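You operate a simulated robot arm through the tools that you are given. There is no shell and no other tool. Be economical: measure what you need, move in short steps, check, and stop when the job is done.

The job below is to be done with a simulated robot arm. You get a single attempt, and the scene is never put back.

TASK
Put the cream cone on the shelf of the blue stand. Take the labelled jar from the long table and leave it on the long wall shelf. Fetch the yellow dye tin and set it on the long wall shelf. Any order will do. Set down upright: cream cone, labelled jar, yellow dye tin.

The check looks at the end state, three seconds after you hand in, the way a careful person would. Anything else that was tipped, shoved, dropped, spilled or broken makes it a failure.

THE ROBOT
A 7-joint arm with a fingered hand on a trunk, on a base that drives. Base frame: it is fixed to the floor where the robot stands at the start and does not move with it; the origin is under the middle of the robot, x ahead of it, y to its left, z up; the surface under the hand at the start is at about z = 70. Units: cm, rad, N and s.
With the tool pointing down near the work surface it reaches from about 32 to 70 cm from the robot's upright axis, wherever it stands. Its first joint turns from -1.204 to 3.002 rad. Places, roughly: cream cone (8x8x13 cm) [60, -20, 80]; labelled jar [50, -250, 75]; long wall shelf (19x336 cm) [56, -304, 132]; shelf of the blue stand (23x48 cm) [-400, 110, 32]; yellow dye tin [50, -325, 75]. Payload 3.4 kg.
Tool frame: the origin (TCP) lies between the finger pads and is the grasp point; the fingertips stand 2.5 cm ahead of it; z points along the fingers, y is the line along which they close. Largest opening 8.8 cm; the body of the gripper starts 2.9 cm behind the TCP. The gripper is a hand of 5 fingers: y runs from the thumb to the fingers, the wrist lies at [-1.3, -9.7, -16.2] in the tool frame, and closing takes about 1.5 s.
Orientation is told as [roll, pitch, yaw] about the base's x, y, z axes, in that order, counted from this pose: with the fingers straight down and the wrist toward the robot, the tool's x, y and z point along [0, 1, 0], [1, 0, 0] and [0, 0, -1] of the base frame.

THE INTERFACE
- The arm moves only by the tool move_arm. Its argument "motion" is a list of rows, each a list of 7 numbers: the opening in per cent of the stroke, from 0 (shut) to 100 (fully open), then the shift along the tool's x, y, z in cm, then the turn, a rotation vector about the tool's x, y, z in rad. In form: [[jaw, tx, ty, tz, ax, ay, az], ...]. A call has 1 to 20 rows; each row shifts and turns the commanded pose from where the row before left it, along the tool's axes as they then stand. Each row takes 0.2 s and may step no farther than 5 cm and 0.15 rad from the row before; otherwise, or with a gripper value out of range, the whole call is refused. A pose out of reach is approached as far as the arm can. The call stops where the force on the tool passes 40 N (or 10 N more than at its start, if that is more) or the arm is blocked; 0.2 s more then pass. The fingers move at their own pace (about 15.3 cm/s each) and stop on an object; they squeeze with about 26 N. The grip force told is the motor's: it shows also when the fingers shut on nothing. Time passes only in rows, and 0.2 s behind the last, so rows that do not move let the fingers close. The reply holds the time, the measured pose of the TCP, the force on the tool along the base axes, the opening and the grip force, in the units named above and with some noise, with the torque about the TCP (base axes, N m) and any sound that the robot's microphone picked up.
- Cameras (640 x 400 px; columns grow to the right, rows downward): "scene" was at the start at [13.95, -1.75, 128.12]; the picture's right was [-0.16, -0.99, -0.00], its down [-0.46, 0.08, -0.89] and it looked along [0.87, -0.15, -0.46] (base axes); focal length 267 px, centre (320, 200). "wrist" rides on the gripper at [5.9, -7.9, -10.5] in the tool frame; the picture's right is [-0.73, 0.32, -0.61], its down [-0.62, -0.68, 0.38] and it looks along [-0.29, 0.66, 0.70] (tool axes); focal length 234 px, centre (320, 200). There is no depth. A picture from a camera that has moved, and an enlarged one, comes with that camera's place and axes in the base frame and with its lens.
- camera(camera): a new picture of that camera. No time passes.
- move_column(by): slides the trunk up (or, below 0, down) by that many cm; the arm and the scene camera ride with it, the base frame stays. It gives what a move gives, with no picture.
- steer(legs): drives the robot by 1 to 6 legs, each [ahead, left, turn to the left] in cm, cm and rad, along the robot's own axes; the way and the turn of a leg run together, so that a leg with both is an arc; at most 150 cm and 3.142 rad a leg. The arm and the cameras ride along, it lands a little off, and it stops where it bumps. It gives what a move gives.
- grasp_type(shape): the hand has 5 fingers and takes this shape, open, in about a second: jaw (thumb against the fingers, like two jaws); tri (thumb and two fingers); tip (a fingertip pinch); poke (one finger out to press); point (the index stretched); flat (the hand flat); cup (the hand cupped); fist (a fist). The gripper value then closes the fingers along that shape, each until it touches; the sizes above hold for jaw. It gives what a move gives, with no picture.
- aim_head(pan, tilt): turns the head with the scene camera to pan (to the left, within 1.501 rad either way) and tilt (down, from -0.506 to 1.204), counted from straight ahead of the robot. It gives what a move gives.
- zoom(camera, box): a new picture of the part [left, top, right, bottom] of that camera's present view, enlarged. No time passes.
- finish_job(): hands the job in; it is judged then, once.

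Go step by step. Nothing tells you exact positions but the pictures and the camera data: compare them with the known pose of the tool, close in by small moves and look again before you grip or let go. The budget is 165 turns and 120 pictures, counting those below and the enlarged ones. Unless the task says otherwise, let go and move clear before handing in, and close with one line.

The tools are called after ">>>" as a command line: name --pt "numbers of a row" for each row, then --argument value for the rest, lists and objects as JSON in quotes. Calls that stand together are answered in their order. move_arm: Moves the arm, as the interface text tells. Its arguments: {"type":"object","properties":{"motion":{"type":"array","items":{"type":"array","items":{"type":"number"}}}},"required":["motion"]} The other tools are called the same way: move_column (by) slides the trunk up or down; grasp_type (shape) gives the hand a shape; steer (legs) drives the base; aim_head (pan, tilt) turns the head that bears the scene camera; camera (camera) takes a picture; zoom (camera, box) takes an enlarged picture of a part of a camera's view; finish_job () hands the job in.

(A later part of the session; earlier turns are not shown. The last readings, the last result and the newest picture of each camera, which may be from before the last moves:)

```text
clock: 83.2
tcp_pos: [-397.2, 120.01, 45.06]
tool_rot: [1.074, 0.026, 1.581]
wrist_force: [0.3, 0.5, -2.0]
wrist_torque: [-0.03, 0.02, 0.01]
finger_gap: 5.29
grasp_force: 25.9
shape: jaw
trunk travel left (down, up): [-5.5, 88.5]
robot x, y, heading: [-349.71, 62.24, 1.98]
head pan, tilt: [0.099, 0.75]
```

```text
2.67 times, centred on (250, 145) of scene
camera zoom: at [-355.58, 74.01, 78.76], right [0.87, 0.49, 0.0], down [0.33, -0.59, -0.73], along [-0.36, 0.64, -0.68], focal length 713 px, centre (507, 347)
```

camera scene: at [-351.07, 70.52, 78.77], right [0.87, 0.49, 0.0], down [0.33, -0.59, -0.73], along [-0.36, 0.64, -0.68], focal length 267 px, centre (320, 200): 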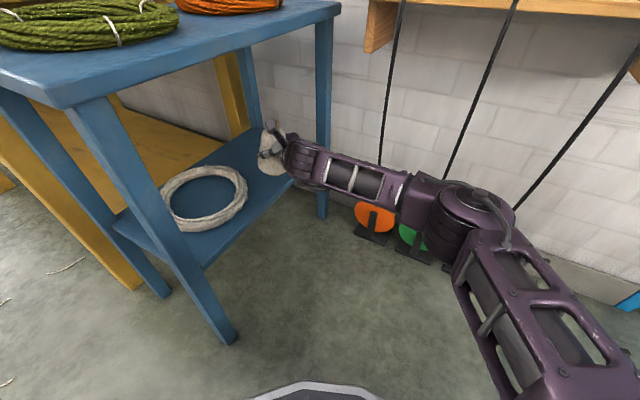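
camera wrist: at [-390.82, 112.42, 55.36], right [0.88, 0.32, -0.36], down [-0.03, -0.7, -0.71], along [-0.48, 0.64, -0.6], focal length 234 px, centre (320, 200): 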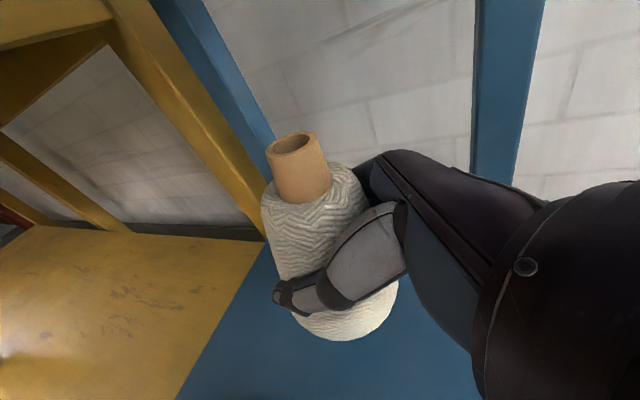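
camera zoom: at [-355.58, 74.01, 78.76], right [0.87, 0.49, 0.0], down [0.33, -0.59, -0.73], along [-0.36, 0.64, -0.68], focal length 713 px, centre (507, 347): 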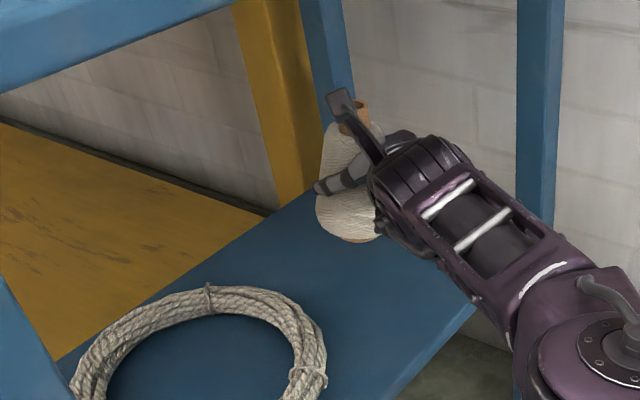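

Position is good. I'll lower the trunk 5 cm, then come down in small arm steps until contact.

>>> move_column --by -4.5

>>> move_arm --pt "0 -0.35 0 0.19 0 0 0" --pt "0 -0.35 0 0.19 0 0 0"

>>> zoom --camera "scene" --box '[190, 60, 350, 160]'

>>> camera --camera "wrist"

```text
clock: 84.1
tcp_pos: [-397.24, 119.91, 40.46]
tool_rot: [1.075, 0.023, 1.585]
wrist_force: [0.3, -0.4, -2.6]
wrist_torque: [-0.02, 0.0, -0.01]
finger_gap: 5.33
grasp_force: 26.0
shape: jaw
trunk travel left (down, up): [-1.0, 93.0]
robot x, y, heading: [-349.77, 62.78, 1.983]
head pan, tilt: [0.099, 0.75]
```

```text
clock: 84.7
tcp_pos: [-397.14, 119.91, 39.71]
tool_rot: [1.075, 0.022, 1.582]
wrist_force: [-0.7, 0.0, -0.6]
wrist_torque: [0.0, 0.04, -0.03]
finger_gap: 5.27
grasp_force: 25.6
shape: jaw
trunk travel left (down, up): [-1.0, 93.0]
robot x, y, heading: [-349.73, 62.49, 1.984]
head pan, tilt: [0.099, 0.75]
```

```text
4.00 times, centred on (270, 110) of scene
camera zoom: at [-355.57, 74.0, 74.28], right [0.87, 0.49, 0.0], down [0.33, -0.59, -0.73], along [-0.36, 0.64, -0.68], focal length 1070 px, centre (520, 560)
```

zoom: 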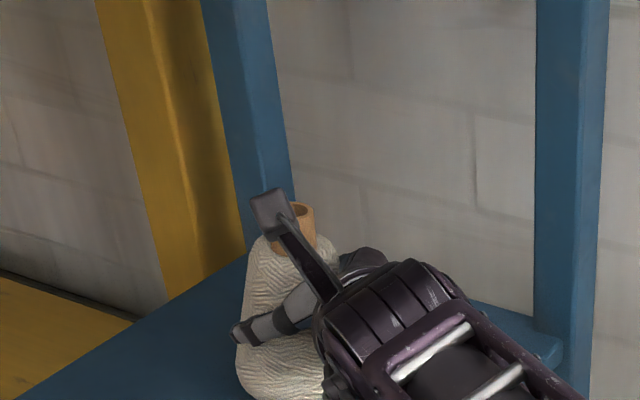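

```text
82 pictures are left
camera wrist: at [-390.76, 112.35, 50.09], right [0.88, 0.33, -0.36], down [-0.03, -0.7, -0.71], along [-0.48, 0.64, -0.6], focal length 234 px, centre (320, 200)
```

wrist: 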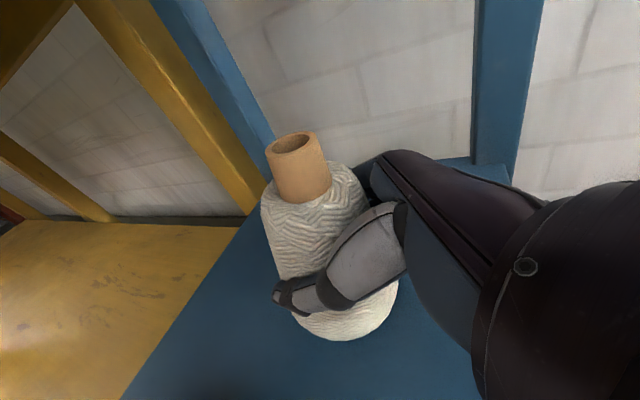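

>>> move_arm --pt "0 -0.26 0 0.14 0 0 0" --pt "0 -0.13 0 0.07 0 0 0"

>>> move_arm --pt "0 -0.18 0 0.1 0 0 0"

>>> move_arm --pt "0 -0.18 0 0.1 0 0 0"

```text
clock: 85.3
tcp_pos: [-397.09, 119.81, 39.66]
tool_rot: [1.079, 0.021, 1.582]
wrist_force: [-3.5, 2.2, 13.5]
wrist_torque: [0.32, 0.17, 0.08]
finger_gap: 5.32
grasp_force: 26.3
shape: jaw
trunk travel left (down, up): [-1.0, 93.0]
robot x, y, heading: [-349.08, 62.33, 1.986]
head pan, tilt: [0.099, 0.75]
```

```text
clock: 85.7
tcp_pos: [-397.08, 119.85, 39.63]
tool_rot: [1.077, 0.021, 1.583]
wrist_force: [-4.7, 3.6, 16.4]
wrist_torque: [0.39, 0.18, 0.09]
finger_gap: 5.28
grasp_force: 25.6
shape: jaw
trunk travel left (down, up): [-1.0, 93.0]
robot x, y, heading: [-349.22, 62.1, 1.988]
head pan, tilt: [0.099, 0.75]
```

```text
clock: 86.1
tcp_pos: [-397.08, 119.78, 39.29]
tool_rot: [1.08, 0.017, 1.584]
wrist_force: [-8.4, 5.6, 25.6]
wrist_torque: [0.65, 0.27, 0.15]
finger_gap: 5.35
grasp_force: 26.2
shape: jaw
trunk travel left (down, up): [-1.0, 93.0]
robot x, y, heading: [-349.46, 62.7, 1.98]
head pan, tilt: [0.099, 0.75]
```

Contact is made at z≈39.7. I'll relieve the pressing force, then open.

>>> move_arm --pt "0 0.35 0 -0.19 0 0 0" --pt "0 0.3 0 -0.16 0 0 0" --pt "0 0 0 0 0 0 0"

>>> move_arm --pt "70 0 0 0 0 0 0" --pt "80 0 0 0 0 0 0" --pt "90 0 0 0 0 0 0" --pt "100 0 0 0 0 0 0" --pt "100 0 0 0 0 0 0"

>>> camera --camera "wrist"

>>> zoom --camera "scene" --box '[190, 60, 350, 160]'

```text
clock: 86.9
tcp_pos: [-397.07, 119.84, 39.66]
tool_rot: [1.074, 0.024, 1.581]
wrist_force: [-4.0, 1.2, 8.5]
wrist_torque: [0.22, 0.19, 0.03]
finger_gap: 5.34
grasp_force: 25.8
shape: jaw
trunk travel left (down, up): [-1.0, 93.0]
robot x, y, heading: [-349.22, 62.73, 1.984]
head pan, tilt: [0.099, 0.75]
```

```text
clock: 88.1
tcp_pos: [-397.17, 119.86, 39.56]
tool_rot: [1.073, 0.024, 1.583]
wrist_force: [-0.6, -0.1, -0.4]
wrist_torque: [0.01, -0.01, -0.02]
finger_gap: 8.75
grasp_force: 0.0
shape: jaw
trunk travel left (down, up): [-1.0, 93.0]
robot x, y, heading: [-349.24, 62.47, 1.984]
head pan, tilt: [0.099, 0.75]
```

```text
81 pictures are left
camera wrist: at [-390.69, 112.39, 49.86], right [0.88, 0.32, -0.36], down [-0.03, -0.7, -0.71], along [-0.48, 0.64, -0.6], focal length 234 px, centre (320, 200)
```

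wrist: 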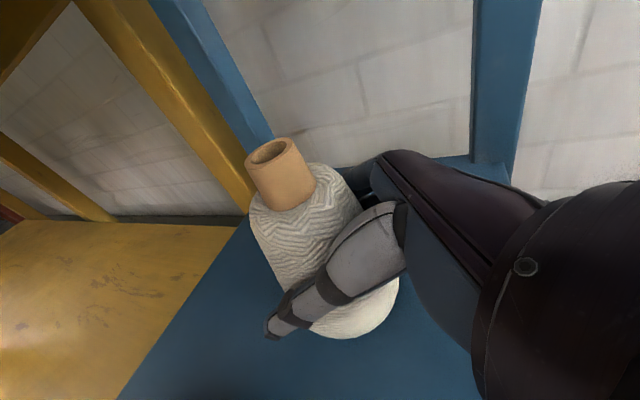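

```text
4.00 times, centred on (270, 110) of scene
camera zoom: at [-355.56, 73.99, 74.27], right [0.87, 0.49, 0.0], down [0.33, -0.59, -0.73], along [-0.36, 0.64, -0.68], focal length 1070 px, centre (520, 560)
```

zoom: 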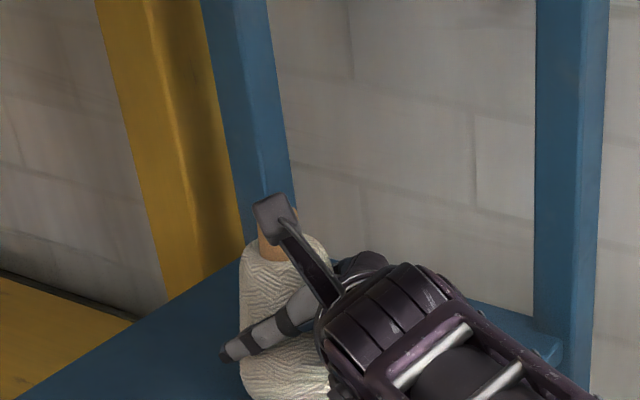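

The cone settled upright and the hand is free of force. I'll withdraw straight back along the entry direction.

>>> move_arm --pt "100 -0.7 0 -1.3 0 0 0" --pt "100 -1.1 0 -2.02 0 0 0" --pt "100 -1.34 0 -2.46 0 0 0" --pt "100 -1.34 0 -2.46 0 0 0" --pt "100 -1.34 0 -2.46 0 0 0" --pt "100 -1.34 0 -2.46 0 0 0" --pt "100 -1.34 0 -2.46 0 0 0"

>>> camera --camera "scene"

>>> camera --camera "wrist"

```text
clock: 89.7
tcp_pos: [-379.36, 120.01, 39.64]
tool_rot: [1.075, 0.025, 1.583]
wrist_force: [0.0, -0.1, 0.3]
wrist_torque: [-0.01, 0.02, -0.01]
finger_gap: 8.76
grasp_force: 0.0
shape: jaw
trunk travel left (down, up): [-1.0, 93.0]
robot x, y, heading: [-349.18, 61.95, 1.981]
head pan, tilt: [0.099, 0.75]
```

```text
79 pictures are left
camera scene: at [-355.57, 73.99, 74.27], right [0.87, 0.49, 0.0], down [0.33, -0.59, -0.73], along [-0.36, 0.64, -0.68], focal length 267 px, centre (320, 200)
```

scene: 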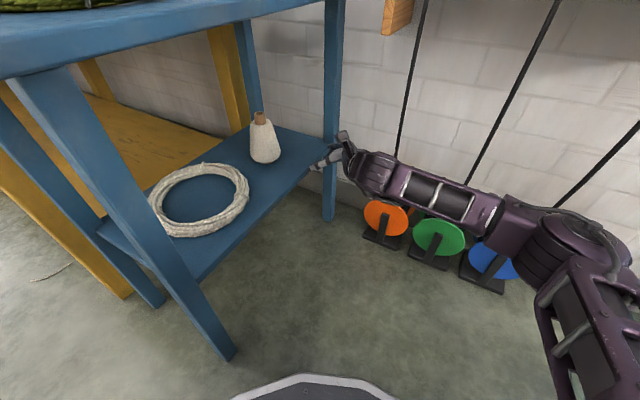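

```text
78 pictures are left
camera wrist: at [-373.0, 112.54, 49.91], right [0.88, 0.32, -0.36], down [-0.03, -0.7, -0.71], along [-0.48, 0.64, -0.6], focal length 234 px, centre (320, 200)
```

wrist: 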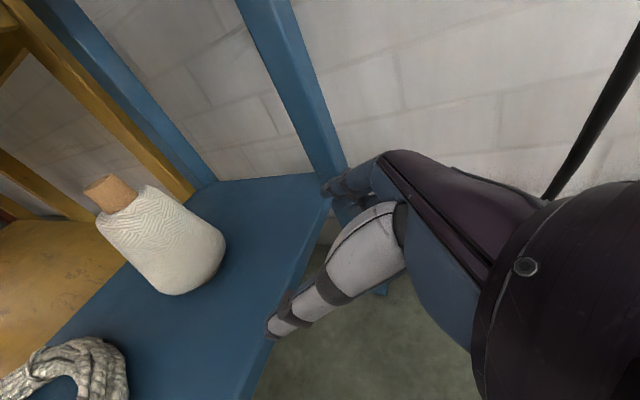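

The cream cone stands upright on the blue shelf. I'll back away from the cables, raise the trunk and return the hand to tool-down.

>>> steer --legs '[[-45, 0, 0]]'

>>> move_column --by 50

>>> move_arm --pt "100 0 0 0 0 -0.134 0" --pt "100 0 0 0 0 -0.134 0" --pt "100 0 0 0 0 -0.134 0" --pt "100 0 0 0 0 -0.134 0" --pt "100 0 0 0 0 -0.134 0" --pt "100 0 0 0 0 -0.134 0" --pt "100 0 0 0 0 -0.134 0" --pt "100 0 0 0 0 -0.134 0" --pt "100 0 0 0 0 0 -0.137" --pt "100 0 0 0 0 0 -0.137" --pt "100 0 0 0 0 0 -0.136"

>>> camera --camera "scene"

```text
clock: 92.5
tcp_pos: [-360.67, 77.29, 39.58]
tool_rot: [1.074, 0.023, 1.582]
wrist_force: [0.1, 0.0, 0.2]
wrist_torque: [0.02, 0.02, -0.02]
finger_gap: 8.77
grasp_force: 0.0
shape: jaw
trunk travel left (down, up): [-1.0, 93.0]
robot x, y, heading: [-330.93, 19.84, 1.986]
head pan, tilt: [0.099, 0.75]
```

```text
refused: 50 is not a number from -40 to 40
```

```text
clock: 94.9
tcp_pos: [-360.76, 77.33, 39.56]
tool_rot: [0.009, 0.022, 1.994]
wrist_force: [0.5, -0.4, 0.0]
wrist_torque: [-0.03, -0.03, 0.03]
finger_gap: 8.78
grasp_force: 0.1
shape: jaw
trunk travel left (down, up): [-1.0, 93.0]
robot x, y, heading: [-330.51, 19.42, 1.985]
head pan, tilt: [0.099, 0.75]
```

```text
77 pictures are left
camera scene: at [-336.89, 31.24, 74.27], right [0.87, 0.49, 0.0], down [0.33, -0.6, -0.73], along [-0.36, 0.64, -0.68], focal length 267 px, centre (320, 200)
```

scene: 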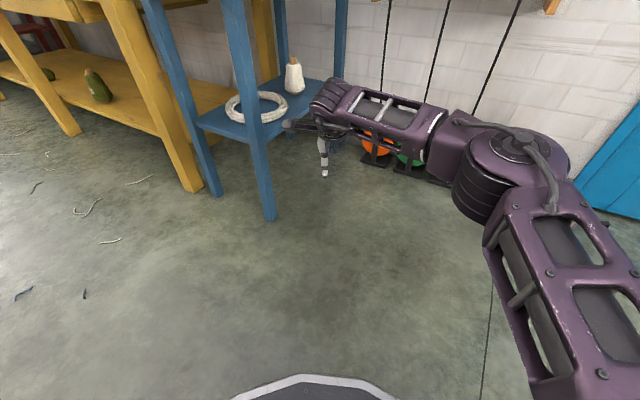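

>>> move_column --by 40

>>> move_arm --pt "100 0 -4.6 0 0 0 0" --pt "100 0 -4.6 0 0 0 0" --pt "100 0 -4.6 0 0 0 0" --pt "100 0 -4.6 0 0 0 0" --pt "100 0 -4.6 0 0 0 0"

>>> move_column --by 30

>>> steer --legs '[[0, 0, 1.157], [0, -24, 0], [-150, 0, 0], [-135, 0, 0]]'

>>> aim_head --pan 1.4 --tilt 0.45

>>> camera --camera "scene"

```text
clock: 98.7
tcp_pos: [-360.72, 77.29, 79.59]
tool_rot: [0.012, 0.024, 1.991]
wrist_force: [0.1, -1.2, 0.1]
wrist_torque: [0.01, -0.01, -0.01]
finger_gap: 8.8
grasp_force: 0.1
shape: jaw
trunk travel left (down, up): [-41.0, 53.0]
robot x, y, heading: [-330.39, 19.96, 1.981]
head pan, tilt: [0.099, 0.75]
```

```text
clock: 99.9
tcp_pos: [-351.26, 56.48, 80.24]
tool_rot: [0.012, 0.02, 1.991]
wrist_force: [-1.5, 0.3, 0.2]
wrist_torque: [0.03, 0.05, -0.01]
finger_gap: 8.76
grasp_force: 0.0
shape: jaw
trunk travel left (down, up): [-41.0, 53.0]
robot x, y, heading: [-330.81, 19.67, 1.983]
head pan, tilt: [0.099, 0.75]
```

```text
clock: 102.9
tcp_pos: [-351.26, 56.59, 110.21]
tool_rot: [0.013, 0.022, 1.993]
wrist_force: [-0.6, 0.7, 0.0]
wrist_torque: [-0.02, 0.0, 0.02]
finger_gap: 8.76
grasp_force: 0.0
shape: jaw
trunk travel left (down, up): [-71.0, 23.0]
robot x, y, heading: [-330.82, 19.94, 1.982]
head pan, tilt: [0.099, 0.75]
```

```text
clock: 120.9
tcp_pos: [-90.05, 38.94, 110.16]
tool_rot: [0.014, 0.024, -3.138]
wrist_force: [-0.3, -0.5, 0.4]
wrist_torque: [-0.01, 0.0, -0.01]
finger_gap: 8.79
grasp_force: 0.1
shape: jaw
trunk travel left (down, up): [-71.0, 23.0]
robot x, y, heading: [-48.05, 42.91, 3.137]
head pan, tilt: [0.099, 0.75]
```

```text
clock: 122.3
tcp_pos: [-90.05, 38.96, 110.32]
tool_rot: [0.013, 0.022, -3.14]
wrist_force: [-0.2, -0.1, 0.3]
wrist_torque: [0.0, 0.02, 0.02]
finger_gap: 8.78
grasp_force: 0.0
shape: jaw
trunk travel left (down, up): [-71.0, 23.0]
robot x, y, heading: [-48.17, 42.27, 3.134]
head pan, tilt: [1.4, 0.45]
```

```text
76 pictures are left
camera scene: at [-54.8, 33.43, 146.91], right [-0.98, 0.18, 0.0], down [0.08, 0.43, -0.9], along [-0.16, -0.89, -0.44], focal length 267 px, centre (320, 200)
```

scene: 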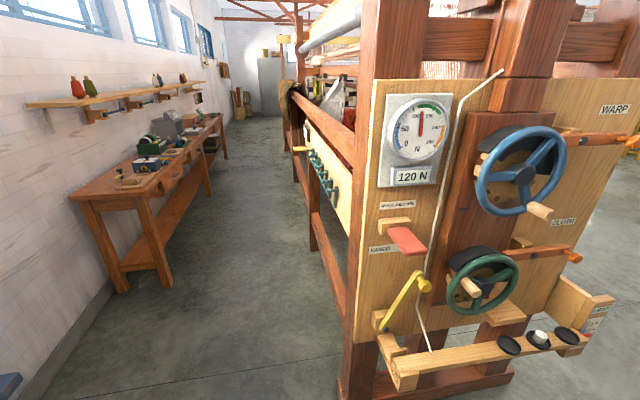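

The aisle by the wall is clear, with the loom at x<−75 and the long table's front at about x=30. I'll turn and drive down the aisle, then look at the jar and tin.

>>> steer --legs '[[0, 0, 1.575], [0, 30, 0], [150, 0, 0], [75, 0, 0]]'

>>> aim_head --pan 0.8 --tilt 0.45

>>> camera --camera "scene"

```text
clock: 138.9
tcp_pos: [-0.15, -220.31, 110.24]
tool_rot: [0.014, 0.024, -1.498]
wrist_force: [0.6, -0.5, -0.2]
wrist_torque: [0.0, 0.01, 0.01]
finger_gap: 8.75
grasp_force: 0.0
shape: jaw
trunk travel left (down, up): [-71.0, 23.0]
robot x, y, heading: [-7.11, -179.05, -1.503]
head pan, tilt: [1.4, 0.45]
```

```text
clock: 139.9
tcp_pos: [-0.19, -220.43, 110.14]
tool_rot: [0.012, 0.024, -1.496]
wrist_force: [-0.1, 0.5, 0.5]
wrist_torque: [-0.01, -0.01, -0.01]
finger_gap: 8.76
grasp_force: 0.1
shape: jaw
trunk travel left (down, up): [-71.0, 23.0]
robot x, y, heading: [-6.72, -179.0, -1.509]
head pan, tilt: [0.799, 0.45]
```

```text
75 pictures are left
camera scene: at [0.31, -189.99, 146.91], right [-0.65, -0.76, 0.0], down [-0.33, 0.28, -0.9], along [0.68, -0.58, -0.44], focal length 267 px, centre (320, 200)
```

scene: 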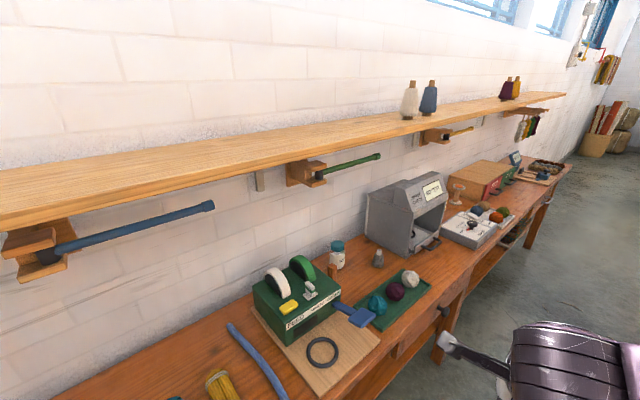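

>>> zoom --camera "scene" --box '[230, 140, 450, 360]'

>>> zoom --camera "scene" --box '[420, 130, 580, 250]'

```text
1.82 times, centred on (340, 250) of scene
camera zoom: at [0.31, -189.99, 146.91], right [-0.65, -0.76, 0.0], down [-0.33, 0.28, -0.9], along [0.68, -0.58, -0.44], focal length 486 px, centre (284, 109)
```

zoom: 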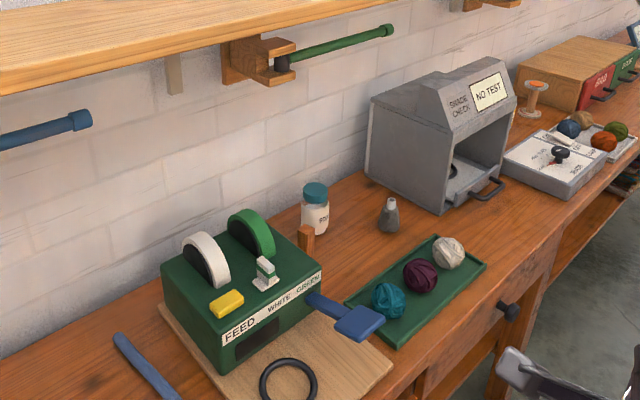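

```text
3.33 times, centred on (500, 190) of scene
camera zoom: at [0.31, -189.99, 146.91], right [-0.65, -0.76, 0.0], down [-0.33, 0.28, -0.9], along [0.68, -0.58, -0.44], focal length 891 px, centre (-280, 233)
```

zoom: 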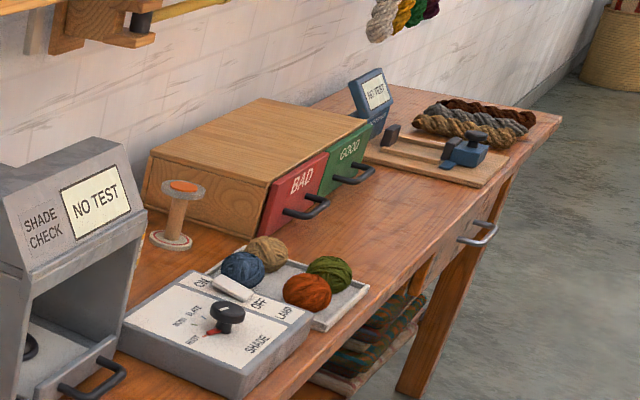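

The jar (teal lid) is at the back of the long table, behind the green feeder. The yellow tin isn't visible yet. I'll drive further along and look.

>>> steer --legs '[[0, 0, -0.066], [65, -3, 0]]'

>>> aim_head --pan 1.5 --tilt 0.6

>>> camera --camera "scene"

>>> aim_head --pan 0.75 --tilt 0.5

>>> camera --camera "scene"

```text
clock: 144.0
tcp_pos: [-5.81, -285.81, 110.24]
tool_rot: [0.014, 0.022, -1.559]
wrist_force: [0.0, -0.3, 0.3]
wrist_torque: [-0.01, 0.02, 0.0]
finger_gap: 8.79
grasp_force: 0.1
shape: jaw
trunk travel left (down, up): [-71.0, 23.0]
robot x, y, heading: [-9.92, -243.74, -1.563]
head pan, tilt: [0.799, 0.45]
```

```text
clock: 145.0
tcp_pos: [-5.96, -285.66, 110.24]
tool_rot: [0.011, 0.023, -1.559]
wrist_force: [-0.7, -0.2, 0.3]
wrist_torque: [-0.02, -0.05, 0.0]
finger_gap: 8.76
grasp_force: 0.0
shape: jaw
trunk travel left (down, up): [-71.0, 23.0]
robot x, y, heading: [-10.26, -243.43, -1.565]
head pan, tilt: [1.499, 0.6]
```

```text
72 pictures are left
camera scene: at [-1.23, -249.65, 145.56], right [-0.07, -1.0, 0.0], down [-0.56, 0.04, -0.83], along [0.82, -0.06, -0.56], focal length 267 px, centre (320, 200)
```

scene: 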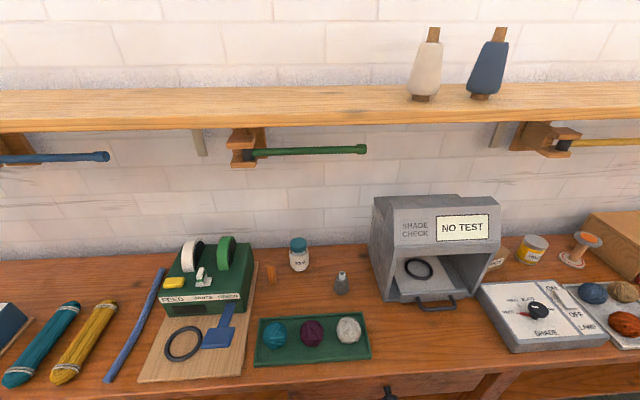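

```text
clock: 146.1
tcp_pos: [-5.83, -285.76, 110.22]
tool_rot: [0.012, 0.023, -1.56]
wrist_force: [-0.4, -0.4, -0.2]
wrist_torque: [0.01, 0.02, -0.01]
finger_gap: 8.74
grasp_force: 0.1
shape: jaw
trunk travel left (down, up): [-71.0, 23.0]
robot x, y, heading: [-10.06, -243.36, -1.565]
head pan, tilt: [0.75, 0.499]
```

```text
71 pictures are left
camera scene: at [-3.82, -255.66, 146.47], right [-0.73, -0.68, 0.0], down [-0.33, 0.35, -0.88], along [0.6, -0.64, -0.48], focal length 267 px, centre (320, 200)
```

scene: 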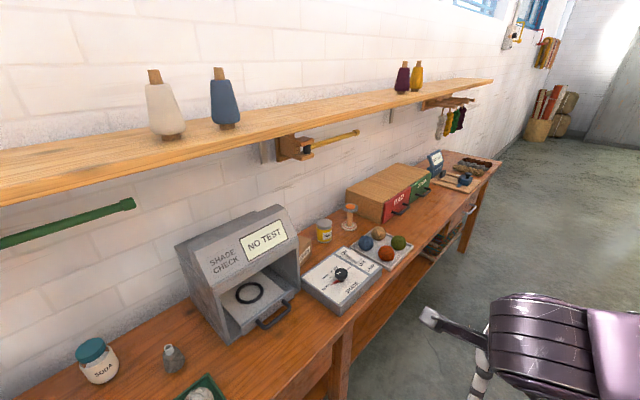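

Now both are visible: the SODA jar near (59.5, −247), the yellow tin near (59, −326), and a green rod under the shelf at z≈122 that I must stay below. I'll face the table, lower the trunk and look with the wrist camera.

>>> steer --legs '[[0, 0, 1.565], [0, -11, 0]]'

>>> move_column --by -14

>>> aim_head --pan 0.05 --tilt 0.55

>>> camera --camera "scene"

>>> camera --camera "wrist"

```text
clock: 151.1
tcp_pos: [31.75, -251.15, 110.23]
tool_rot: [0.011, 0.024, 0.003]
wrist_force: [0.0, 0.7, 0.6]
wrist_torque: [0.05, 0.0, 0.0]
finger_gap: 8.77
grasp_force: 0.0
shape: jaw
trunk travel left (down, up): [-71.0, 23.0]
robot x, y, heading: [-10.37, -255.14, -0.005]
head pan, tilt: [0.75, 0.499]
```

```text
clock: 152.8
tcp_pos: [31.88, -251.08, 96.23]
tool_rot: [0.011, 0.02, 0.001]
wrist_force: [-0.4, 0.1, 0.6]
wrist_torque: [-0.04, 0.0, 0.0]
finger_gap: 8.78
grasp_force: 0.0
shape: jaw
trunk travel left (down, up): [-57.0, 37.0]
robot x, y, heading: [-9.98, -254.62, -0.007]
head pan, tilt: [0.75, 0.499]
```

```text
clock: 153.9
tcp_pos: [31.91, -251.1, 96.23]
tool_rot: [0.011, 0.022, 0.003]
wrist_force: [0.4, -0.3, -0.1]
wrist_torque: [0.01, 0.02, -0.03]
finger_gap: 8.75
grasp_force: 0.0
shape: jaw
trunk travel left (down, up): [-57.0, 37.0]
robot x, y, heading: [-9.88, -254.8, -0.004]
head pan, tilt: [0.051, 0.55]
```

```text
70 pictures are left
camera scene: at [3.83, -254.8, 132.01], right [0.04, -1.0, 0.0], down [-0.52, -0.02, -0.85], along [0.85, 0.04, -0.52], focal length 267 px, centre (320, 200)
```

scene: 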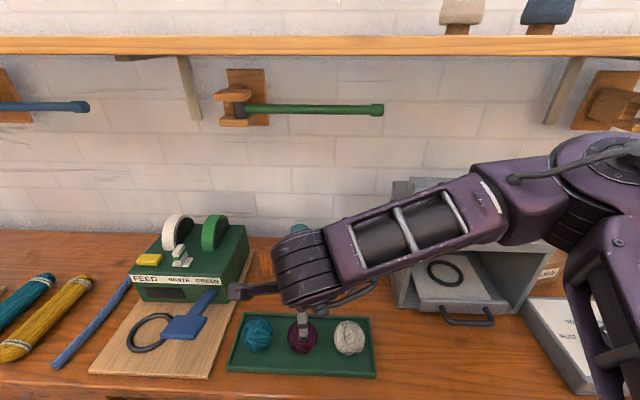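

```text
69 pictures are left
camera wrist: at [24.12, -245.39, 106.88], right [0.34, -0.73, 0.59], down [-0.69, -0.62, -0.38], along [0.64, -0.28, -0.71], focal length 234 px, centre (320, 200)
```

wrist: 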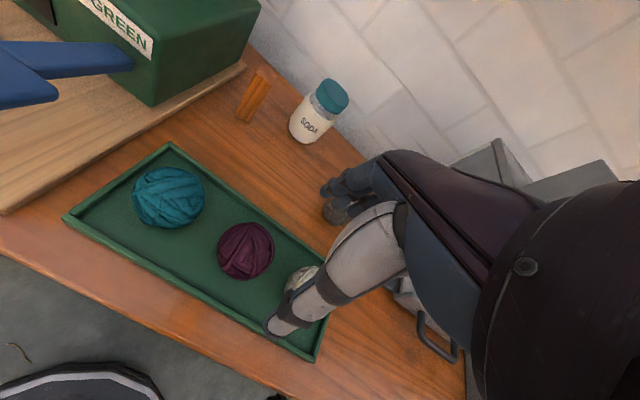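

>>> zoom --camera "wrist" --box '[220, 50, 380, 150]'

```text
4.00 times, centred on (300, 100) of wrist
camera zoom: at [24.12, -245.39, 106.88], right [0.34, -0.73, 0.59], down [-0.69, -0.62, -0.38], along [0.64, -0.28, -0.71], focal length 937 px, centre (400, 600)
```

zoom: 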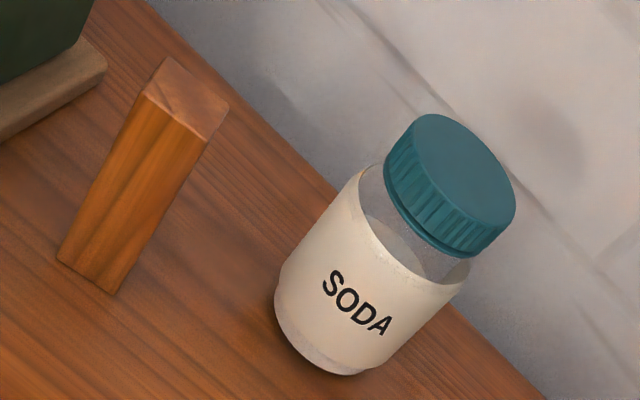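

The jar is about 7 cm wide and 10 tall, near (63, −248) on a table at z≈77, with the wall at about x=70. I'll move up a little, yaw the hand so the fingers go left-behind and right-front of the jar, and reach over it at z≈96.

>>> steer --legs '[[9, 0, 0]]'

>>> move_arm --pt "100 0 3 0 0 0 0" --pt "100 0 3 0 0 0 0" --pt "100 0 3 0 0 0 0" --pt "100 0 0 0 0 0 -0.15" --pt "100 0 0 0 0 0 -0.15" --pt "100 0 0 0 0 0 -0.15" --pt "100 0 0 0 0 0 -0.15" --pt "100 0 0 0 0 0 -0.15" --pt "100 0 0 0 0 0 -0.15"

>>> camera --camera "scene"

>>> camera --camera "wrist"

```text
clock: 155.0
tcp_pos: [40.87, -251.3, 96.1]
tool_rot: [0.014, 0.022, 0.003]
wrist_force: [0.2, -0.7, -0.3]
wrist_torque: [0.01, 0.03, 0.01]
finger_gap: 8.76
grasp_force: 0.1
shape: jaw
trunk travel left (down, up): [-57.0, 37.0]
robot x, y, heading: [-1.3, -254.79, -0.007]
head pan, tilt: [0.051, 0.55]
```

```text
clock: 157.0
tcp_pos: [50.01, -251.25, 96.05]
tool_rot: [0.024, 0.004, 0.906]
wrist_force: [-0.2, 0.0, 0.0]
wrist_torque: [0.0, -0.01, 0.01]
finger_gap: 8.79
grasp_force: 0.1
shape: jaw
trunk travel left (down, up): [-57.0, 37.0]
robot x, y, heading: [-1.01, -254.93, -0.009]
head pan, tilt: [0.051, 0.55]
```

```text
67 pictures are left
camera scene: at [12.86, -254.88, 132.01], right [0.04, -1.0, 0.0], down [-0.52, -0.02, -0.85], along [0.85, 0.04, -0.52], focal length 267 px, centre (320, 200)
```

scene: 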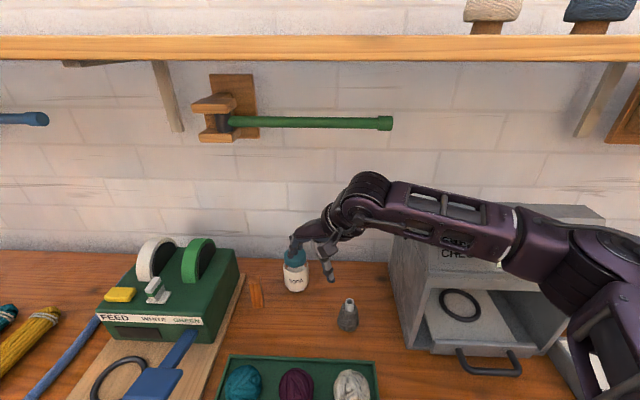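

```text
66 pictures are left
camera wrist: at [40.59, -253.88, 106.65], right [0.78, -0.2, 0.59], down [0.06, -0.92, -0.4], along [0.62, 0.35, -0.71], focal length 234 px, centre (320, 200)
```

wrist: 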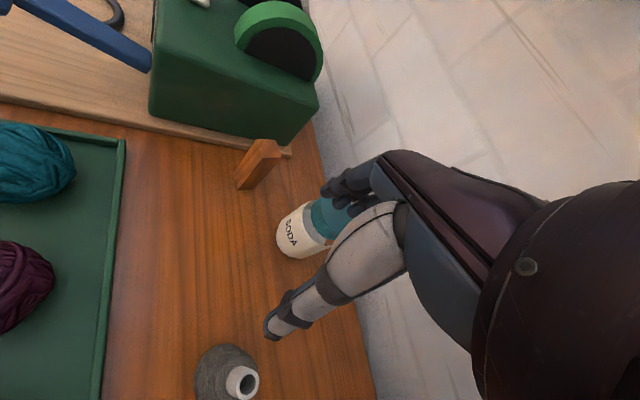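

The forearm passes close to the shade-check box. I'll back out, shift the base left (toward +y) so the elbow stays clear of the box, and check the base clearance.

>>> steer --legs '[[-12, 0, 0], [0, 24, 0]]'

>>> move_arm --pt "100 0 0 0 0 0 0.13" --pt "100 0 0 0 0 0 0.13" --pt "100 0 0 0 0 0 0.13"

>>> aim_head --pan -0.3 --tilt 0.85

>>> camera --camera "scene"

```text
clock: 159.6
tcp_pos: [38.17, -226.99, 95.99]
tool_rot: [0.026, 0.006, 0.899]
wrist_force: [0.2, -4.2, 0.5]
wrist_torque: [-0.09, -0.01, -0.18]
finger_gap: 8.77
grasp_force: 0.2
shape: jaw
trunk travel left (down, up): [-57.0, 37.0]
robot x, y, heading: [-12.61, -230.73, -0.015]
head pan, tilt: [0.051, 0.55]
```

```text
clock: 160.4
tcp_pos: [38.22, -227.04, 96.05]
tool_rot: [0.022, 0.013, 0.506]
wrist_force: [-1.3, -0.1, 0.0]
wrist_torque: [0.01, 0.06, 0.08]
finger_gap: 8.67
grasp_force: 0.0
shape: jaw
trunk travel left (down, up): [-57.0, 37.0]
robot x, y, heading: [-13.22, -230.6, -0.009]
head pan, tilt: [0.051, 0.55]
```

```text
clock: 161.2
tcp_pos: [38.21, -227.01, 96.0]
tool_rot: [0.02, 0.016, 0.507]
wrist_force: [-0.9, -0.3, -0.2]
wrist_torque: [-0.03, 0.01, -0.01]
finger_gap: 8.66
grasp_force: 0.1
shape: jaw
trunk travel left (down, up): [-57.0, 37.0]
robot x, y, heading: [-12.64, -230.38, -0.011]
head pan, tilt: [-0.3, 0.85]
```

```text
65 pictures are left
camera scene: at [-0.45, -233.2, 129.48], right [-0.31, -0.95, 0.0], down [-0.71, 0.23, -0.66], along [0.63, -0.2, -0.75], focal length 267 px, centre (320, 200)
```

scene: 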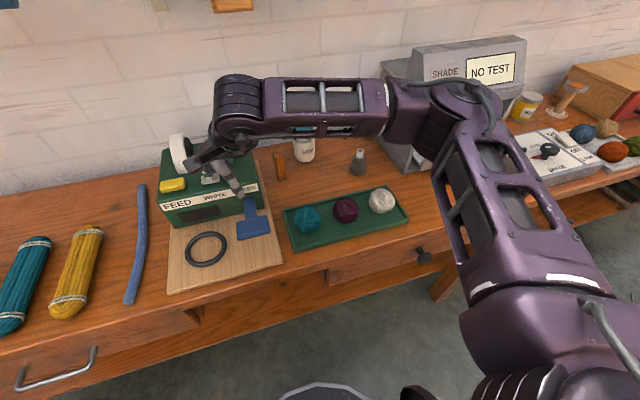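

I felt a light touch on the feeder's wheel, which is taller than I judged. I'll lift straight up and check it.

>>> move_column --by 12

>>> steer --legs '[[-20, 0, 0]]'

>>> aim_head --pan 0.0 --tilt 0.6

>>> camera --camera "scene"

>>> camera --camera "wrist"

```text
clock: 162.7
tcp_pos: [38.15, -226.97, 108.09]
tool_rot: [0.021, 0.013, 0.507]
wrist_force: [-0.3, 0.3, -0.1]
wrist_torque: [0.03, -0.03, -0.03]
finger_gap: 8.76
grasp_force: 0.1
shape: jaw
trunk travel left (down, up): [-69.0, 25.0]
robot x, y, heading: [-13.14, -230.64, -0.007]
head pan, tilt: [-0.3, 0.85]
```

```text
clock: 164.3
tcp_pos: [18.37, -226.72, 108.13]
tool_rot: [0.022, 0.014, 0.508]
wrist_force: [-0.2, 0.0, 0.4]
wrist_torque: [-0.02, 0.0, 0.02]
finger_gap: 8.78
grasp_force: 0.1
shape: jaw
trunk travel left (down, up): [-69.0, 25.0]
robot x, y, heading: [-32.96, -230.04, -0.009]
head pan, tilt: [-0.3, 0.85]
```

```text
clock: 165.1
tcp_pos: [18.4, -226.81, 107.97]
tool_rot: [0.021, 0.014, 0.508]
wrist_force: [-0.2, -0.4, -0.3]
wrist_torque: [-0.05, 0.03, -0.01]
finger_gap: 8.77
grasp_force: 0.1
shape: jaw
trunk travel left (down, up): [-69.0, 25.0]
robot x, y, heading: [-32.61, -230.2, -0.009]
head pan, tilt: [0.0, 0.6]
```

```text
64 pictures are left
camera scene: at [-18.81, -230.69, 143.55], right [-0.01, -1.0, 0.0], down [-0.57, 0.01, -0.82], along [0.82, -0.01, -0.57], focal length 267 px, centre (320, 200)
```

scene: 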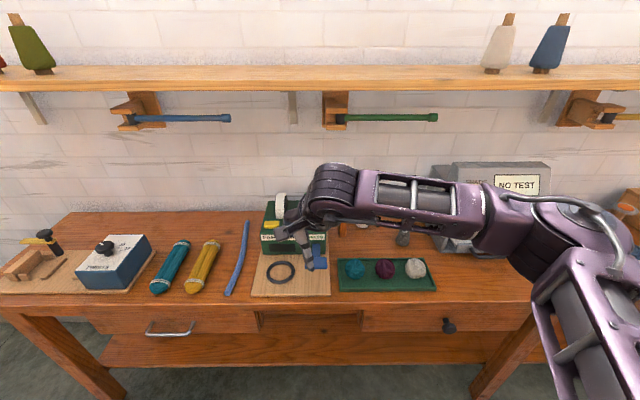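

```text
63 pictures are left
camera wrist: at [8.78, -225.54, 118.67], right [0.65, -0.48, 0.59], down [-0.3, -0.87, -0.39], along [0.7, 0.07, -0.71], focal length 234 px, centre (320, 200)
```

wrist: 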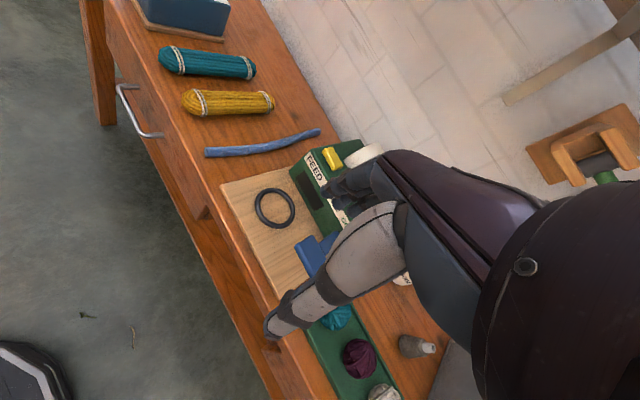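

The feeder looks intact. I'll line the hand up with the jar's y from outside the table, at z=100, and then drive in.

>>> move_arm --pt "100 -3.8 -2.1 0 0 0 0" --pt "100 -3.8 -2.1 0 0 0 0" --pt "100 -3.8 -2.1 0 0 0 0"

>>> steer --legs '[[0, -9, 0], [20, 0, 0]]'

>>> camera --camera "scene"

>>> camera --camera "wrist"

```text
clock: 165.9
tcp_pos: [18.4, -240.01, 107.94]
tool_rot: [0.022, 0.012, 0.51]
wrist_force: [-0.4, -0.3, 1.2]
wrist_torque: [0.0, 0.04, 0.01]
finger_gap: 8.76
grasp_force: 0.1
shape: jaw
trunk travel left (down, up): [-69.0, 25.0]
robot x, y, heading: [-32.66, -230.24, -0.01]
head pan, tilt: [0.0, 0.6]
```

```text
clock: 168.2
tcp_pos: [38.25, -249.02, 107.97]
tool_rot: [0.02, 0.015, 0.511]
wrist_force: [0.6, 0.4, -0.8]
wrist_torque: [0.0, 0.05, 0.02]
finger_gap: 8.76
grasp_force: 0.0
shape: jaw
trunk travel left (down, up): [-69.0, 25.0]
robot x, y, heading: [-12.75, -239.54, -0.009]
head pan, tilt: [0.0, 0.6]
```

```text
62 pictures are left
camera scene: at [1.13, -239.83, 143.55], right [-0.01, -1.0, 0.0], down [-0.57, 0.01, -0.82], along [0.82, -0.01, -0.57], focal length 267 px, centre (320, 200)
```

scene: 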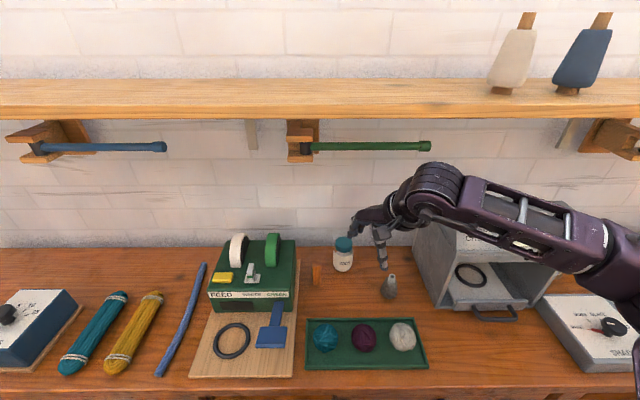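

```text
61 pictures are left
camera wrist: at [28.77, -247.81, 118.63], right [0.65, -0.48, 0.59], down [-0.3, -0.87, -0.39], along [0.7, 0.08, -0.71], focal length 234 px, centre (320, 200)
```

wrist: 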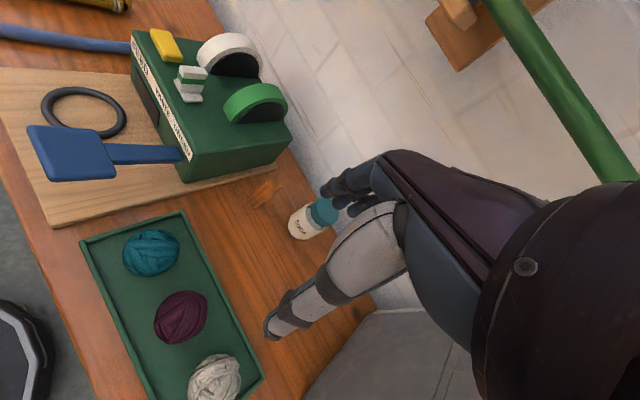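

The feeder and its levers are unchanged. The jar's axis now comes out at about (60, −247.2). I'll lower to z≈94, which keeps the arm under the rod, and extend partway.

>>> move_column --by -14

>>> move_arm --pt "100 -1.2 2.9 0 0 0 0" --pt "100 -1.2 2.9 0 0 0 0" --pt "100 -1.2 2.9 0 0 0 0" --pt "100 -1.2 2.9 0 0 0 0"

>>> camera --camera "scene"

>>> camera --camera "wrist"

```text
clock: 169.9
tcp_pos: [38.32, -249.01, 94.04]
tool_rot: [0.022, 0.013, 0.509]
wrist_force: [-0.8, -0.3, 0.1]
wrist_torque: [-0.01, -0.01, 0.02]
finger_gap: 8.79
grasp_force: 0.0
shape: jaw
trunk travel left (down, up): [-55.0, 39.0]
robot x, y, heading: [-12.86, -239.03, -0.005]
head pan, tilt: [0.0, 0.6]
```

```text
clock: 170.9
tcp_pos: [51.05, -247.53, 93.81]
tool_rot: [0.018, 0.014, 0.51]
wrist_force: [0.4, 0.8, 0.3]
wrist_torque: [0.0, -0.03, 0.02]
finger_gap: 8.78
grasp_force: 0.0
shape: jaw
trunk travel left (down, up): [-55.0, 39.0]
robot x, y, heading: [-12.78, -239.55, -0.011]
head pan, tilt: [0.0, 0.6]
```

```text
60 pictures are left
camera scene: at [1.16, -239.75, 129.55], right [-0.01, -1.0, 0.0], down [-0.57, 0.0, -0.82], along [0.82, -0.01, -0.57], focal length 267 px, centre (320, 200)
```

scene: 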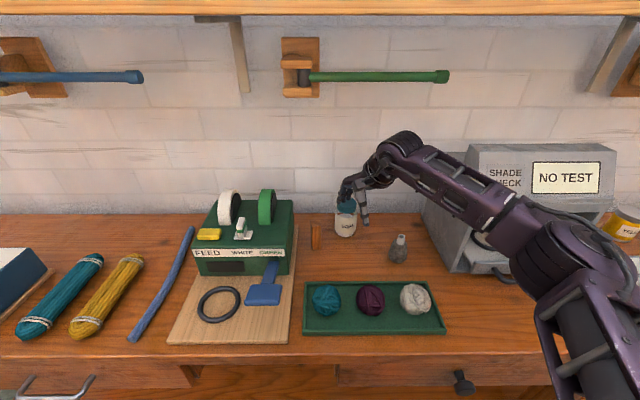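

```text
59 pictures are left
camera wrist: at [41.31, -246.38, 104.49], right [0.65, -0.48, 0.59], down [-0.3, -0.87, -0.39], along [0.7, 0.07, -0.71], focal length 234 px, centre (320, 200)
```

wrist: 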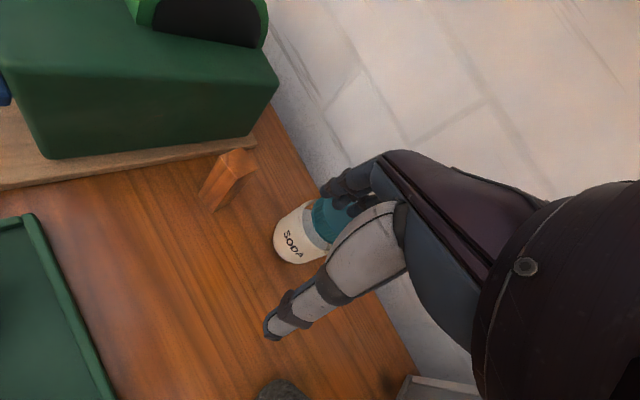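

To keep the forearm clear of the box during the descent, I'll pull back out, set the base further left (y≈−220), and reach across to the right with the wrist pointing back at the robot.

>>> steer --legs '[[-25, 0, 0]]'

>>> move_arm --pt "100 -2.95 -3.7 0 0 0 0.13" --pt "100 -2.5 -4.0 0 0 0 0.13" --pt "100 -3.0 -3.6 0 0 0 0.13" --pt "100 -3.4 -3.2 0 0 0 0.13" --pt "100 -3.0 -1.0 0 0 0 0.13" --pt "100 -3.0 0 0 0 0 0.13"

>>> steer --legs '[[0, 19.5, 0]]'

>>> camera --camera "scene"

```text
clock: 172.7
tcp_pos: [25.85, -247.64, 93.93]
tool_rot: [0.019, 0.012, 0.505]
wrist_force: [-0.3, 0.5, 0.5]
wrist_torque: [0.01, 0.02, 0.01]
finger_gap: 8.78
grasp_force: 0.0
shape: jaw
trunk travel left (down, up): [-55.0, 39.0]
robot x, y, heading: [-37.42, -238.94, -0.013]
head pan, tilt: [0.0, 0.6]
```

```text
clock: 174.1
tcp_pos: [13.99, -268.97, 93.67]
tool_rot: [0.005, 0.024, -0.276]
wrist_force: [-0.1, -1.1, 0.2]
wrist_torque: [0.0, -0.01, 0.02]
finger_gap: 8.77
grasp_force: 0.1
shape: jaw
trunk travel left (down, up): [-55.0, 39.0]
robot x, y, heading: [-37.81, -239.42, -0.009]
head pan, tilt: [0.0, 0.6]
```

```text
clock: 175.7
tcp_pos: [14.33, -249.16, 93.77]
tool_rot: [0.003, 0.023, -0.275]
wrist_force: [0.4, 0.1, 0.6]
wrist_torque: [-0.02, 0.0, -0.02]
finger_gap: 8.76
grasp_force: 0.1
shape: jaw
trunk travel left (down, up): [-55.0, 39.0]
robot x, y, heading: [-37.06, -219.16, -0.006]
head pan, tilt: [0.0, 0.6]
```

```text
58 pictures are left
camera scene: at [-23.55, -219.65, 129.56], right [-0.01, -1.0, 0.0], down [-0.56, 0.01, -0.83], along [0.82, -0.01, -0.56], focal length 267 px, centre (320, 200)
```

scene: 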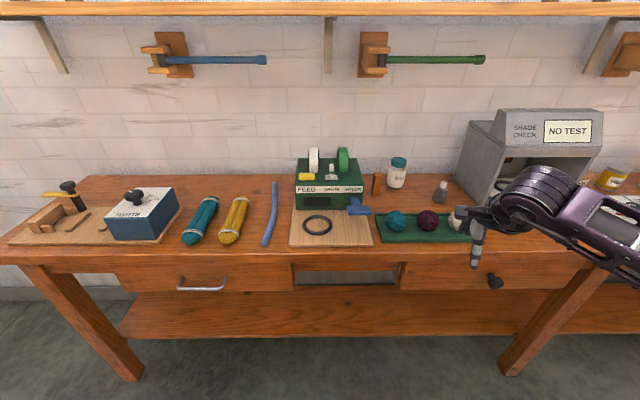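

>>> zoom --camera "scene" --box '[270, 130, 470, 255]'

>>> steer --legs '[[20, 0, 0]]'

>>> camera --camera "scene"

```text
3.20 times, centred on (370, 192) of scene
camera zoom: at [-23.55, -219.65, 129.56], right [-0.01, -1.0, 0.0], down [-0.56, 0.01, -0.83], along [0.82, -0.01, -0.56], focal length 856 px, centre (160, 224)
```

zoom: 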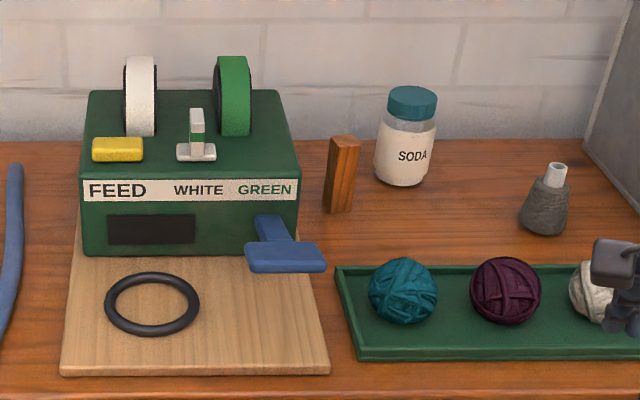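

```text
clock: 177.3
tcp_pos: [34.49, -249.54, 93.86]
tool_rot: [0.004, 0.025, -0.276]
wrist_force: [0.9, -0.8, 0.5]
wrist_torque: [-0.01, -0.01, -0.03]
finger_gap: 8.77
grasp_force: 0.0
shape: jaw
trunk travel left (down, up): [-55.0, 39.0]
robot x, y, heading: [-17.61, -219.67, -0.014]
head pan, tilt: [0.0, 0.6]
```

```text
56 pictures are left
camera scene: at [-3.47, -220.04, 129.55], right [-0.01, -1.0, 0.0], down [-0.57, 0.01, -0.82], along [0.82, -0.01, -0.57], focal length 267 px, centre (320, 200)
```

scene: 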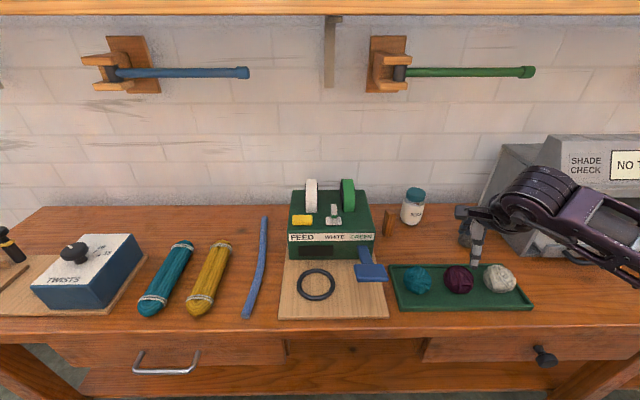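

The feeder is unharmed. I'll extend the arm so the elbow pulls in, then drive the rest of the way.

>>> move_arm --pt "100 0.9 2.9 0 0 0 0" --pt "100 0.9 2.9 0 0 0 0" --pt "100 0.9 2.9 0 0 0 0"

>>> aim_head --pan -0.5 --tilt 0.6

>>> camera --camera "scene"

>>> camera --camera "wrist"

```text
clock: 178.1
tcp_pos: [43.58, -249.34, 93.65]
tool_rot: [0.004, 0.027, -0.277]
wrist_force: [0.3, 0.5, -0.3]
wrist_torque: [-0.03, 0.02, -0.02]
finger_gap: 8.76
grasp_force: 0.1
shape: jaw
trunk travel left (down, up): [-55.0, 39.0]
robot x, y, heading: [-17.46, -219.57, -0.013]
head pan, tilt: [0.0, 0.6]
```

```text
clock: 179.0
tcp_pos: [43.52, -249.31, 93.72]
tool_rot: [0.005, 0.024, -0.276]
wrist_force: [0.5, 0.5, -0.9]
wrist_torque: [-0.02, 0.0, 0.03]
finger_gap: 8.78
grasp_force: 0.0
shape: jaw
trunk travel left (down, up): [-55.0, 39.0]
robot x, y, heading: [-17.21, -219.56, -0.019]
head pan, tilt: [-0.499, 0.6]
```

```text
55 pictures are left
camera scene: at [-4.69, -224.25, 129.56], right [-0.49, -0.87, 0.0], down [-0.49, 0.28, -0.82], along [0.72, -0.4, -0.57], focal length 267 px, centre (320, 200)
```

scene: 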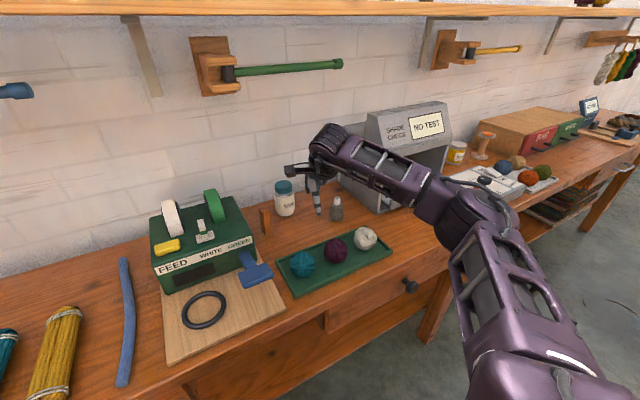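

```text
54 pictures are left
camera wrist: at [37.56, -241.58, 104.38], right [0.13, -0.79, 0.6], down [-0.83, -0.41, -0.37], along [0.54, -0.45, -0.71], focal length 234 px, centre (320, 200)
```

wrist: 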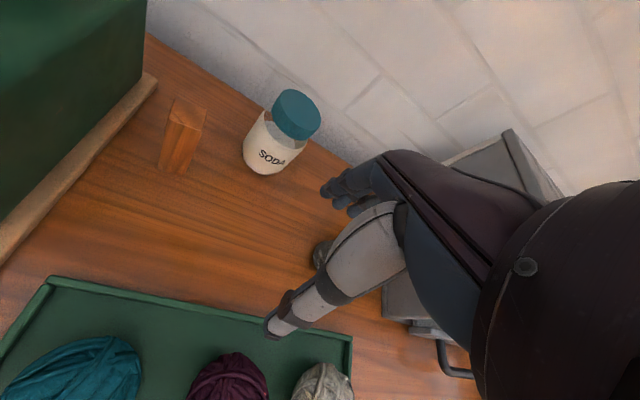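

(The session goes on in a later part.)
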